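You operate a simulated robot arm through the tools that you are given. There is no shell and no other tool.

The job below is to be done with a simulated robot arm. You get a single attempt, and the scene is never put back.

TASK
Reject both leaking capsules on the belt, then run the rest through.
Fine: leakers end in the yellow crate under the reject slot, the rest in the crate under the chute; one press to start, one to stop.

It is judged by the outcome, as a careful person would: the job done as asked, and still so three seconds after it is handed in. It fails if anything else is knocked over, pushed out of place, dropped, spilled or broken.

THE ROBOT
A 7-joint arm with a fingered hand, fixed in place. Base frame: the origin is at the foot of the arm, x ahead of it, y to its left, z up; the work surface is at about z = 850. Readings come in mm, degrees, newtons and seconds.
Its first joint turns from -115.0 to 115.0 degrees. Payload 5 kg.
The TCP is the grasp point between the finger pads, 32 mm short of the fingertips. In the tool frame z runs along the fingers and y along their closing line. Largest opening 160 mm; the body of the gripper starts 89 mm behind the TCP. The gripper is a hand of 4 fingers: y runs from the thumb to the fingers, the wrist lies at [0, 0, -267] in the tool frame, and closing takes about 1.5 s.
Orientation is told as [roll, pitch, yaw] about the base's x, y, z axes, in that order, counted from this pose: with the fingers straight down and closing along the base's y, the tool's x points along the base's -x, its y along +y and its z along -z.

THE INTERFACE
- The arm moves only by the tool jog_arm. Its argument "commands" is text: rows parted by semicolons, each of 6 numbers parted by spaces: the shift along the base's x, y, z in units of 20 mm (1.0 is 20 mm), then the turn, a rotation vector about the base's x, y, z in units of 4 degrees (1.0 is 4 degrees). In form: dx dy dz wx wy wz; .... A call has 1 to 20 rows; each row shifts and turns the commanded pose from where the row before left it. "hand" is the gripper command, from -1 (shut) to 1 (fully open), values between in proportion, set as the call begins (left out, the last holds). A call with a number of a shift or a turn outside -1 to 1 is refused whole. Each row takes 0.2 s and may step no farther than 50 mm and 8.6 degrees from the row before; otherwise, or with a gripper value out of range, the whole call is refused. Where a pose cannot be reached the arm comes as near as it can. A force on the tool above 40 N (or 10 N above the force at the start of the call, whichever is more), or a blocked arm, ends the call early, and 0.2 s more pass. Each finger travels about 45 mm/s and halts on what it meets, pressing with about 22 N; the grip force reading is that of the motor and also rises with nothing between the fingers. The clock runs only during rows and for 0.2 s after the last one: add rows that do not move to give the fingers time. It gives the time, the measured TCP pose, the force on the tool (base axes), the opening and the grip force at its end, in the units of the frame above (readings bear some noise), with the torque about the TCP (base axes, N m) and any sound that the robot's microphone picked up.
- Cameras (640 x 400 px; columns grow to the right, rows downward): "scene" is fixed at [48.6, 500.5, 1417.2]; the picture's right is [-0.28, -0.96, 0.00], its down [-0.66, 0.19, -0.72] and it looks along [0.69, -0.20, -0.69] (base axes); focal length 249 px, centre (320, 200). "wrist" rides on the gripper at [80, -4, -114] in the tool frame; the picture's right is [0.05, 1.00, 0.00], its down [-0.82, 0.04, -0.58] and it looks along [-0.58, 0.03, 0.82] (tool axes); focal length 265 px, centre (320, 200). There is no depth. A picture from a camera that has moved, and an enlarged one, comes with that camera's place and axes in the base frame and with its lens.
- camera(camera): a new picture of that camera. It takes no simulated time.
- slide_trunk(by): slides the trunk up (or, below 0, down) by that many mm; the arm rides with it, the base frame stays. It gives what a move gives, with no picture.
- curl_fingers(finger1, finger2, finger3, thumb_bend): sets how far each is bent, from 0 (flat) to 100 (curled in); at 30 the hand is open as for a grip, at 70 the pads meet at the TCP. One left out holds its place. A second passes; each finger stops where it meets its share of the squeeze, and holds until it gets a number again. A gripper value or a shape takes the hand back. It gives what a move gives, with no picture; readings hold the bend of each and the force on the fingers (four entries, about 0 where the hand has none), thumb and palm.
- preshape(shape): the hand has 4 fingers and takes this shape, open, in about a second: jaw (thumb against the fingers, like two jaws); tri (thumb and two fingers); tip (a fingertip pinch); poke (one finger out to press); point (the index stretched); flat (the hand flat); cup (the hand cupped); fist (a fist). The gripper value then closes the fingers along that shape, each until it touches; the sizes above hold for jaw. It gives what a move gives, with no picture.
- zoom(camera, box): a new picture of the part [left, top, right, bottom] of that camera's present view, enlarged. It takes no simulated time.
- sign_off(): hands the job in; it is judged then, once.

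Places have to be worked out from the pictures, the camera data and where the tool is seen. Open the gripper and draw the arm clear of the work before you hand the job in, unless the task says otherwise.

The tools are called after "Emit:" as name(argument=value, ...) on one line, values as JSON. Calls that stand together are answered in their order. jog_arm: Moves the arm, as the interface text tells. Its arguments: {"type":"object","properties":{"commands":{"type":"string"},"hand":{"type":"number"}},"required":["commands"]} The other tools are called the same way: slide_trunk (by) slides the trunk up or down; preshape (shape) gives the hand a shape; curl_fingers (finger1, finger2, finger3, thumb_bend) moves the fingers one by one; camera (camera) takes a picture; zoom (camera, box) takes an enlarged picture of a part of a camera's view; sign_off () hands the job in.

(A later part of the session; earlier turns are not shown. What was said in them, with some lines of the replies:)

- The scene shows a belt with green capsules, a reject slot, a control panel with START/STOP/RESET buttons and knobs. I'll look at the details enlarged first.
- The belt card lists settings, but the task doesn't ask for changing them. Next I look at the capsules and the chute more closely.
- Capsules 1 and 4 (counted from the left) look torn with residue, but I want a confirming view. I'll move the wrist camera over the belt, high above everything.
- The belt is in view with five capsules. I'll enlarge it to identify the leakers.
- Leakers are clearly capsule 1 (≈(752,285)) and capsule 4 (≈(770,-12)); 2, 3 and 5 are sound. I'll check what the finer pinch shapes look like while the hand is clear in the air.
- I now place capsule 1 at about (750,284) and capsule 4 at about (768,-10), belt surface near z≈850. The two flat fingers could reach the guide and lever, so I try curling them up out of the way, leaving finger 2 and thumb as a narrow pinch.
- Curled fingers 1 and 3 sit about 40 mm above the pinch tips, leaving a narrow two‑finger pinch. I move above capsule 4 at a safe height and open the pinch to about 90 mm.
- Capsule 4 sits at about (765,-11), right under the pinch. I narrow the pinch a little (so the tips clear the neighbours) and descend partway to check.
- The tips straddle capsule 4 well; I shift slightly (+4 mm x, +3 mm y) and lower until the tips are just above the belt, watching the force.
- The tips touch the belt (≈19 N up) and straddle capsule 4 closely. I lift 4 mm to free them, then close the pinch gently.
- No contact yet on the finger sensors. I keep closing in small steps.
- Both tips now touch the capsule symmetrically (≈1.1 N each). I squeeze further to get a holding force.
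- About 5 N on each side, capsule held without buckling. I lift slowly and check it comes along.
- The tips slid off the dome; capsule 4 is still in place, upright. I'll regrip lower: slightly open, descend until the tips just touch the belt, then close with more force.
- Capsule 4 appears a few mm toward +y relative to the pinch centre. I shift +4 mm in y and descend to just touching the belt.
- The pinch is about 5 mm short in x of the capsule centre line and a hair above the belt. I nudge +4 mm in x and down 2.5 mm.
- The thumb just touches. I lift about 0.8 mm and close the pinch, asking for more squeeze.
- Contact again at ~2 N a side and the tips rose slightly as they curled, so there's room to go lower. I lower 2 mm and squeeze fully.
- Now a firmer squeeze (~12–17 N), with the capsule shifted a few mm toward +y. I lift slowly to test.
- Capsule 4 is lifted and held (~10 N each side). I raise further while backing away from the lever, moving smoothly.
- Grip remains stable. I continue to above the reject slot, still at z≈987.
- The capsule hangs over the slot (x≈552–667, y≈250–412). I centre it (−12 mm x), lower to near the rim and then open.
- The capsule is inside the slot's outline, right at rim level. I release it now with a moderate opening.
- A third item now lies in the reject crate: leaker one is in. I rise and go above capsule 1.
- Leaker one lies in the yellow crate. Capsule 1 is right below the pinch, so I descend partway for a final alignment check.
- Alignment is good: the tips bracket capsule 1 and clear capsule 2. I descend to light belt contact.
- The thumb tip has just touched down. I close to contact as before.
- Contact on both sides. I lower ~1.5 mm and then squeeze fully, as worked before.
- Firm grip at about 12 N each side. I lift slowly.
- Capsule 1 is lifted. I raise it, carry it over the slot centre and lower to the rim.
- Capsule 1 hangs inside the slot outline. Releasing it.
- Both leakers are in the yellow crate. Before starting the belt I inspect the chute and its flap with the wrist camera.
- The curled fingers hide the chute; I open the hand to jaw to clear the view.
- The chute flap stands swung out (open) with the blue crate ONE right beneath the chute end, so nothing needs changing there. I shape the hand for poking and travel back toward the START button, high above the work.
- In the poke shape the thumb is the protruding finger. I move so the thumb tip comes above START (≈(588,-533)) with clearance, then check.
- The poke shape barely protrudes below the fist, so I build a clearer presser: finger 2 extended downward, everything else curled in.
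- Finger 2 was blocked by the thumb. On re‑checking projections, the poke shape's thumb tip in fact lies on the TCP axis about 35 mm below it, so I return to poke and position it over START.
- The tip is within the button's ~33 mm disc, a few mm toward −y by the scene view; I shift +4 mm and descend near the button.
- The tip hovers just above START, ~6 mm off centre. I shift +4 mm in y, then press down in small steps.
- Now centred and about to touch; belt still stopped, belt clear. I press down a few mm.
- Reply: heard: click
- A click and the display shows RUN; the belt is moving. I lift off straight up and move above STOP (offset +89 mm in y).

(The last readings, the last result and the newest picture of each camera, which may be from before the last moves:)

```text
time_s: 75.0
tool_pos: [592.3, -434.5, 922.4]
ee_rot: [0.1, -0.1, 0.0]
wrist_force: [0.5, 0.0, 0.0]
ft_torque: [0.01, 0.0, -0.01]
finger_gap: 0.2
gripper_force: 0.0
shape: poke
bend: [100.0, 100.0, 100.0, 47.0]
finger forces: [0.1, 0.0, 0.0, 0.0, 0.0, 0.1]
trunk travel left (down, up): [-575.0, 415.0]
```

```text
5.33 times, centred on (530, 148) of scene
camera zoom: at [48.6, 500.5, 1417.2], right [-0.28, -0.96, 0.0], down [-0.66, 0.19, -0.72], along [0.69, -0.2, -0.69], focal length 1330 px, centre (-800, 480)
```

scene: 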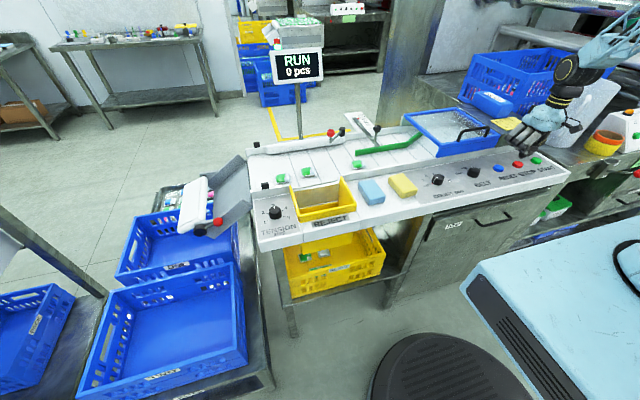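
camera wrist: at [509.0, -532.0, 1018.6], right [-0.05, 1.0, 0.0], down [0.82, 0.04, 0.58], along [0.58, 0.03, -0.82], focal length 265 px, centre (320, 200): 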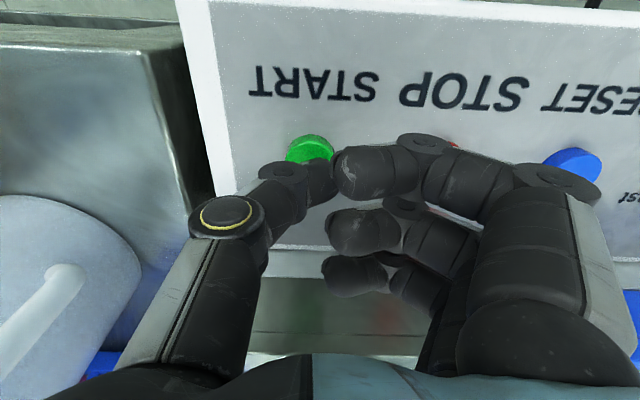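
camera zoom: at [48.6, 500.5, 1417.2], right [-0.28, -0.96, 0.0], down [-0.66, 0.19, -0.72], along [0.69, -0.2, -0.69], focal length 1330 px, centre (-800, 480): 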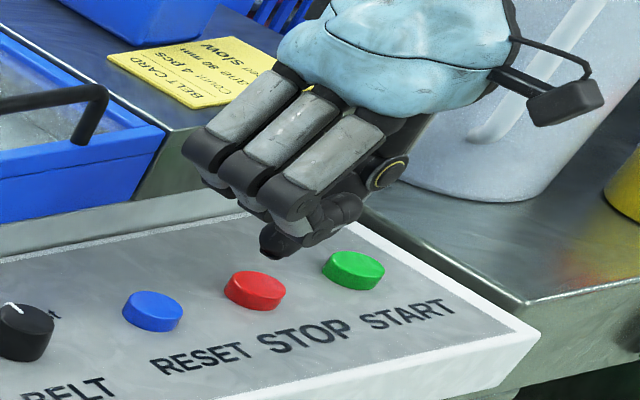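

Tip is directly above STOP, and capsules are advancing. I lower to a hover just above the button and wait while watching.

Emit:
jog_arm(commands="0 0 -0.5 0 0 0; 0 0 -0.4 0 0 0; 0 0 0 0 0 0; 0 0 0 0 0 0; 0 0 0 0 0 0; 0 0 0 0 0 0; 0 0 0 0 0 0; 0 0 0 0 0 0; 0 0 0 0 0 0; 0 0 0 0 0 0; 0 0 0 0 0 0; 0 0 0 0 0 0")

Emit:
camera(camera="scene")

Emit:
zoom(camera="scene", box=[120, 50, 380, 250])

Emit:
zoom(camera="scene", box=[480, 110, 580, 185])

```text
time_s: 77.6
tool_pos: [589.5, -433.9, 904.6]
ee_rot: [0.1, 0.0, 0.1]
wrist_force: [-0.3, 0.1, 0.5]
ft_torque: [-0.02, 0.02, -0.05]
finger_gap: 0.0
gripper_force: 0.0
shape: poke
bend: [100.0, 100.0, 100.0, 47.0]
finger forces: [0.1, 0.0, 0.0, 0.0, 0.0, 0.1]
trunk travel left (down, up): [-575.0, 415.0]
```

```text
taken
```

scene: 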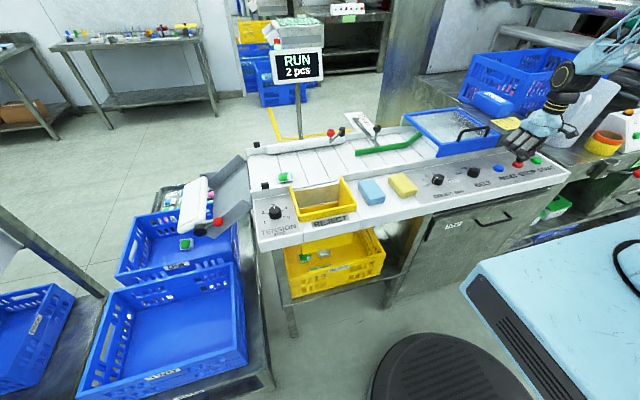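

```text
2.00 times, centred on (250, 150) of scene
camera zoom: at [48.6, 500.5, 1417.2], right [-0.28, -0.96, 0.0], down [-0.66, 0.19, -0.72], along [0.69, -0.2, -0.69], focal length 499 px, centre (460, 300)
```

zoom: 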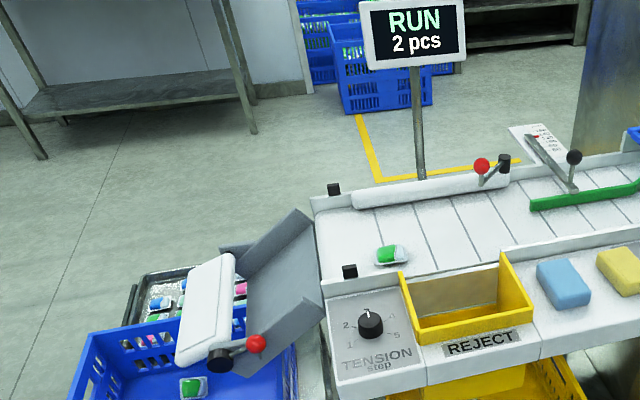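

```text
5.33 times, centred on (530, 148) of scene
camera zoom: at [48.6, 500.5, 1417.2], right [-0.28, -0.96, 0.0], down [-0.66, 0.19, -0.72], along [0.69, -0.2, -0.69], focal length 1330 px, centre (-800, 480)
```

zoom: 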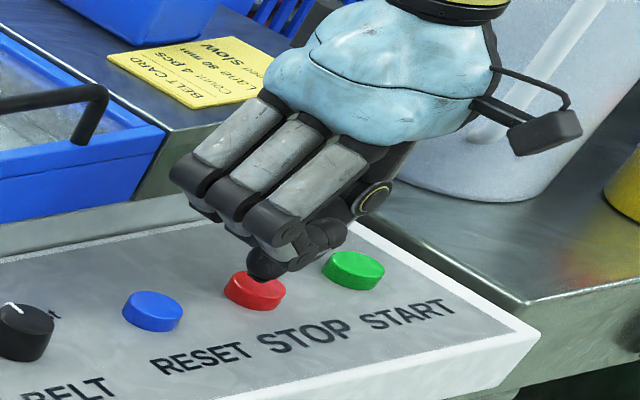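

Two pieces counted and at least one is already in the blue crate; the last capsule is near the belt's end. I wait a little longer.

Emit:
jog_arm(commands="0 0 0 0 0 0; 0 0 0 0 0 0; 0 0 0 0 0 0; 0 0 0 0 0 0; 0 0 0 0 0 0; 0 0 0 0 0 0; 0 0 0 0 0 0; 0 0 0 0 0 0")

Emit:
zoom(camera="scene", box=[100, 50, 360, 280])

Emit:
zoom(camera="scene", box=[340, 80, 540, 200])

```text
time_s: 79.4
tool_pos: [589.5, -434.6, 904.7]
ee_rot: [0.0, 0.0, 0.0]
wrist_force: [0.1, 0.8, -1.0]
ft_torque: [0.02, 0.03, 0.0]
finger_gap: 0.3
gripper_force: 0.1
shape: poke
bend: [100.0, 100.0, 100.0, 47.0]
finger forces: [0.1, 0.1, 0.0, 0.0, 0.1, 0.1]
trunk travel left (down, up): [-575.0, 415.0]
```

```text
1.74 times, centred on (230, 165) of scene
camera zoom: at [48.6, 500.5, 1417.2], right [-0.28, -0.96, 0.0], down [-0.66, 0.19, -0.72], along [0.69, -0.2, -0.69], focal length 434 px, centre (476, 261)
```

zoom: 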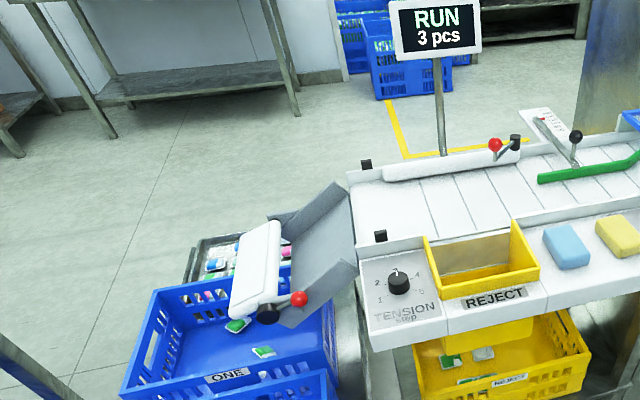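

```text
3.20 times, centred on (440, 140) of scene
camera zoom: at [48.6, 500.5, 1417.2], right [-0.28, -0.96, 0.0], down [-0.66, 0.19, -0.72], along [0.69, -0.2, -0.69], focal length 798 px, centre (-64, 392)
```

zoom: 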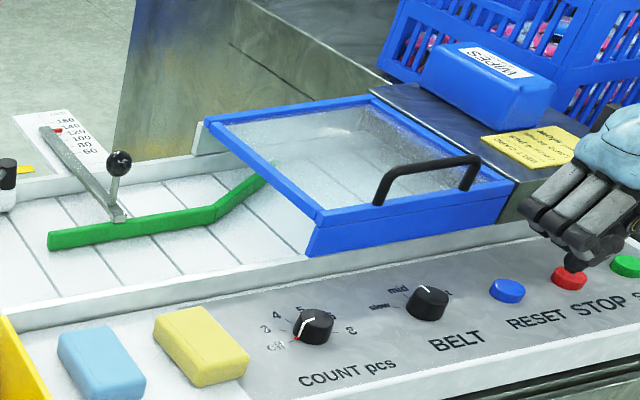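

Three pieces counted, the belt is empty, also under the hood. I press STOP the same way.

Emit:
jog_arm(commands="0 0 -0.3 0 0 0; 0 0 -0.1 0 0 0; 0 0 -0.1 0 0 0; 0 0 -0.1 0 0 0; 0 0 -0.07 0 0 0")

Emit:
zoom(camera="scene", box=[100, 50, 360, 280])

```text
time_s: 80.6
tool_pos: [590.3, -436.9, 893.2]
ee_rot: [0.0, -0.1, 0.0]
wrist_force: [-1.2, 0.4, 2.2]
ft_torque: [0.0, 0.02, -0.01]
finger_gap: 0.1
gripper_force: 0.0
shape: poke
bend: [100.0, 100.0, 100.0, 47.0]
finger forces: [0.1, 0.1, 0.1, 0.0, 2.2, 0.0]
trunk travel left (down, up): [-575.0, 415.0]
heard: click
```

```text
1.74 times, centred on (230, 165) of scene
camera zoom: at [48.6, 500.5, 1417.2], right [-0.28, -0.96, 0.0], down [-0.66, 0.19, -0.72], along [0.69, -0.2, -0.69], focal length 434 px, centre (476, 261)
```

zoom: 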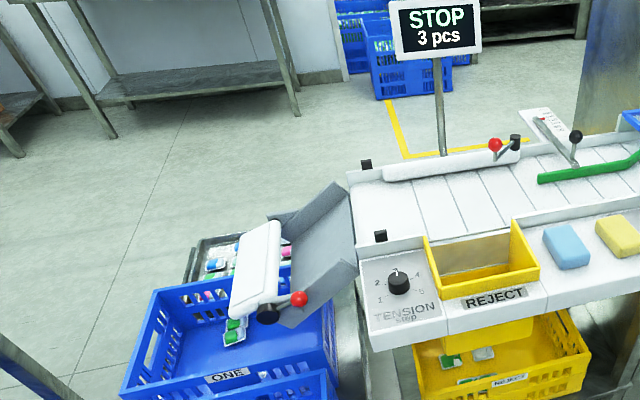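

STOP is displayed at 3 pcs after one click. I lift straight off and back away high, then verify the crate contents.

Emit:
jog_arm(commands="0 0 0.4 0 0 0; 0 0 0.8 0 0 0; 0 0 1 0 0 0; 0 0 1 0 0 0; 0 0 1 0 0 0; 0 0.5 1 0 0 0; 0 1 1 0 0 0; 0 1 1 0 0 0; 0 1 1 0 0 0; 0 1 1 0 0 0; 0 1 1 0 0 0; 0 1 1 0 0 0")

Emit:
camera(camera="scene")

Emit:
zoom(camera="scene", box=[110, 170, 250, 290])

```text
time_s: 83.2
tool_pos: [589.1, -304.3, 1117.5]
ee_rot: [0.0, 0.1, 0.1]
wrist_force: [0.6, 0.7, 0.6]
ft_torque: [-0.02, 0.01, 0.02]
finger_gap: 0.0
gripper_force: 0.0
shape: poke
bend: [100.0, 100.0, 100.0, 47.0]
finger forces: [0.0, 0.0, 0.0, 0.1, 0.1, 0.0]
trunk travel left (down, up): [-575.0, 415.0]
```

```text
taken
```

scene: 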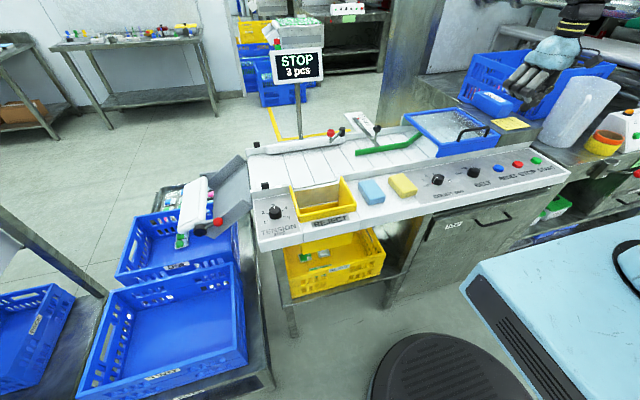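

```text
3.33 times, centred on (180, 230) of scene
camera zoom: at [48.6, 500.5, 1417.2], right [-0.28, -0.96, 0.0], down [-0.66, 0.19, -0.72], along [0.69, -0.2, -0.69], focal length 831 px, centre (787, 100)
```

zoom: 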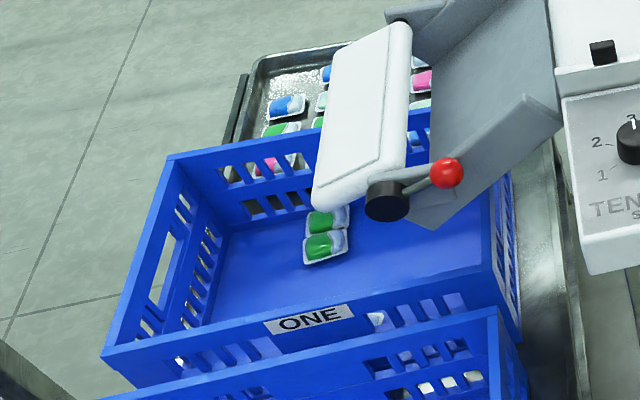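

Two capsules are visible in the ONE crate; the third may be hidden beneath the flap. I open the hand and take the wrist camera there to confirm.

Emit:
preshape(shape="jaw")

Emit:
jog_arm(commands="0 1 0.1 0 0 0; 0 1 0.1 0 0 0; 0 1 0.1 0 0 0; 0 1 0.1 0 0 0; 0 1 0.1 0 0 0; 0 1 0.1 0 0 0; 0 1 0.1 0 0 0; 0 1 0.1 0 0 0; 0 1 0.1 0 0 0; 0 1 0.1 0 0 0; 0 1 0.1 0 0 0; 0 1 0.1 0 0 0; 0 1 0 0 0 0; 0 1 0 0 0 0; 0 1 0 0 0 0; 0 1 0 0 0 0; 0 1 0 0 0 0; 0 1 0 0 0 0; 0 1 0 0 0 0; 0 1 0 0 0 0")

Emit:
jog_arm(commands="0 1 0 0 0 0; 0 1 0 0 0 0; 0 1 0 0 0 0; 0 1 0 0 0 0; 0 1 0 0 0 0; 0 1 0 0 0 0; 0 1 0 0 0 0; 0 1 0 0 0 0; 0 1 0 0 0 0; 0 1 0 0 0 0; 0 1 0 0 0 0; 0 1 0 0 0 0; 0 1 0 0 0 0; 0 1 0 0 0 0; 0 1 0 0 0 0; 0 1 0 0 0 0; 0 1 0 0 0 0; 0 1 0 0 0 0; 0 1 0 0 0 0; 0 1 0 0 0 0")

Emit:
jog_arm(commands="0 1 0 0 0 0; 0 1 0 0 0 0; 0 1 0 0 0 0; 0 1 0 0 0 0; 0 1 0 0 0 0; 0 1 0 0 0 0; 0 1 0 0 0 0; 0 1 0 0 0 0; 0 0 0 0 0 0")

Emit:
camera(camera="wrist")

```text
time_s: 84.1
tool_pos: [589.6, -304.9, 1117.9]
ee_rot: [-0.1, -0.1, -0.1]
wrist_force: [-0.4, 0.4, -0.8]
ft_torque: [-0.01, -0.02, -0.03]
finger_gap: 159.9
gripper_force: 0.0
shape: jaw
bend: [30.0, 30.0, 30.0, 30.0]
finger forces: [0.1, 0.1, 0.0, 0.1, 0.1, 0.1]
trunk travel left (down, up): [-575.0, 415.0]
```

```text
time_s: 88.3
tool_pos: [587.9, 94.0, 1140.5]
ee_rot: [-0.1, 0.0, 0.0]
wrist_force: [1.2, 0.0, 0.1]
ft_torque: [-0.03, -0.02, -0.01]
finger_gap: 160.1
gripper_force: 0.1
shape: jaw
bend: [30.0, 30.0, 30.0, 30.0]
finger forces: [0.1, 0.0, 0.0, 0.0, 0.0, 0.0]
trunk travel left (down, up): [-575.0, 415.0]
```

```text
time_s: 92.5
tool_pos: [590.3, 494.8, 1138.9]
ee_rot: [0.1, 0.0, 0.0]
wrist_force: [0.3, 0.5, -0.6]
ft_torque: [-0.01, 0.01, 0.04]
finger_gap: 159.8
gripper_force: 0.0
shape: jaw
bend: [30.0, 30.0, 30.0, 30.0]
finger forces: [0.1, 0.0, 0.0, 0.0, 0.1, 0.0]
trunk travel left (down, up): [-575.0, 415.0]
```

```text
time_s: 94.5
tool_pos: [589.0, 653.0, 1141.4]
ee_rot: [0.1, 0.0, -0.1]
wrist_force: [0.2, 0.9, 0.3]
ft_torque: [0.0, -0.01, -0.03]
finger_gap: 160.2
gripper_force: 0.0
shape: jaw
bend: [30.0, 30.0, 30.0, 30.0]
finger forces: [0.1, 0.0, 0.0, 0.0, 0.0, 0.1]
trunk travel left (down, up): [-575.0, 415.0]
```

```text
taken
camera wrist: at [509.1, 649.4, 1256.0], right [-0.05, 1.0, 0.0], down [0.82, 0.04, 0.58], along [0.58, 0.03, -0.82], focal length 265 px, centre (320, 200)
```

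wrist: 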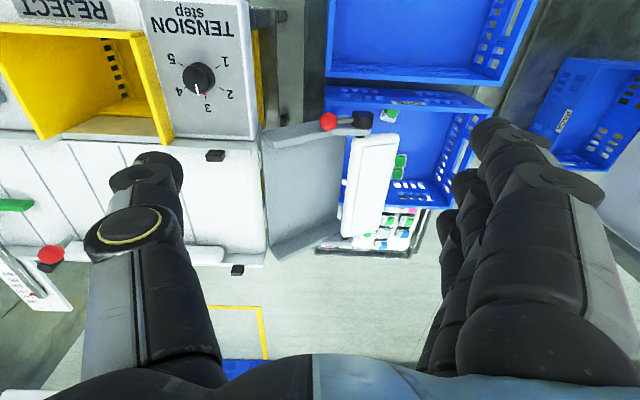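

Emit:
zoom(camera="wrist", box=[320, 80, 480, 220])

Emit:
zoom(camera="wrist", box=[0, 20, 260, 200])

```text
2.86 times, centred on (400, 150) of wrist
camera zoom: at [509.1, 649.4, 1256.0], right [-0.05, 1.0, 0.0], down [0.82, 0.04, 0.58], along [0.58, 0.03, -0.82], focal length 758 px, centre (91, 343)
```

zoom: 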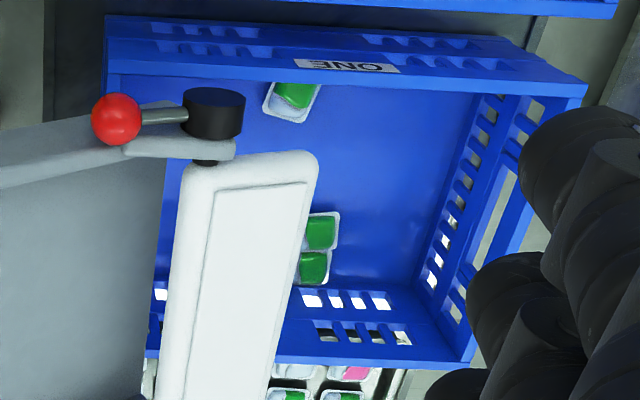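

```text
2.22 times, centred on (130, 110) of wrist
camera zoom: at [509.1, 649.4, 1256.0], right [-0.05, 1.0, 0.0], down [0.82, 0.04, 0.58], along [0.58, 0.03, -0.82], focal length 590 px, centre (742, 400)
```

zoom: 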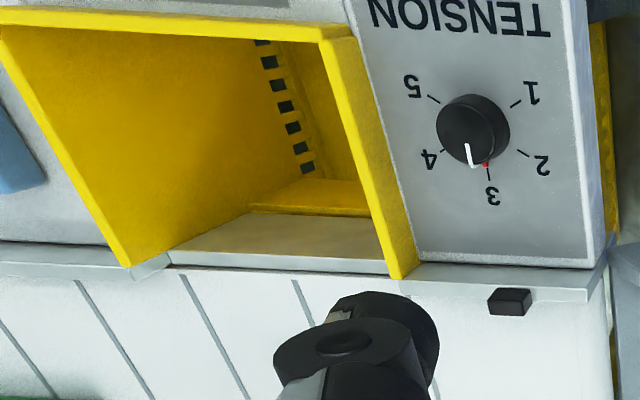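

All three sound capsules lie in the ONE crate under the chute, both leakers are in the yellow crate, the display shows STOP, and the hand is open. I draw the arm back from above the crates to a clear position.

Emit:
jog_arm(commands="-0.3 -1 0.3 0 0 0; -0.3 -1 0.3 0 0 0; -0.3 -1 0.3 0 0 0; -0.3 -1 0.3 0 0 0; -0.3 -1 0 0 0 0; -0.3 -1 0 0 0 0; -0.3 -1 0 0 0 0; -0.3 -1 0 0 0 0; -0.3 -1 0 0 0 0; -0.3 -1 0 0 0 0; 0 -1 0 0 0 0; 0 -1 0 0 0 0; 0 0 0 0 0 0")

Emit:
camera(camera="scene")

```text
time_s: 97.3
tool_pos: [527.0, 414.6, 1162.7]
ee_rot: [0.0, 0.1, -0.1]
wrist_force: [-0.8, -0.6, -0.8]
ft_torque: [0.02, 0.01, 0.0]
finger_gap: 159.6
gripper_force: 0.0
shape: jaw
bend: [30.0, 30.0, 30.0, 30.0]
finger forces: [0.0, 0.0, 0.1, 0.0, 0.0, 0.0]
trunk travel left (down, up): [-575.0, 415.0]
```

```text
taken
```

scene: 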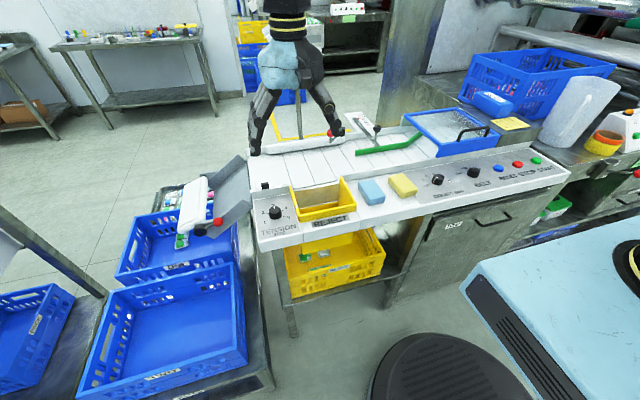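

The belt is stopped and empty, everything is in place, and the arm is clear with the hand open. I hand the job in.

Emit:
sign_off()

```text
The job is handed in.
```

Both leaking capsules are in the yellow reject crate. The other three went down the chute into the blue crate marked ONE.

- **Leakers:** these were the first and fourth capsules, counting from the chute end of the belt. I picked each one up and dropped it through the reject slot. My first grip on the fourth slipped, but it stayed in place on the belt and the second grip held.
- **Belt run:** I pressed START once and STOP once. The display ended on STOP with 3 pcs, and the belt is empty.
- **Belt settings:** I left the belt settings alone. The belt card lists count 4 pcs, lane 80 mm and speed slow. The count knob is off, and the lane lever and speed knob also don't match the card.

Nothing else looked moved or knocked over in the final pictures, and the arm is clear with the hand open.
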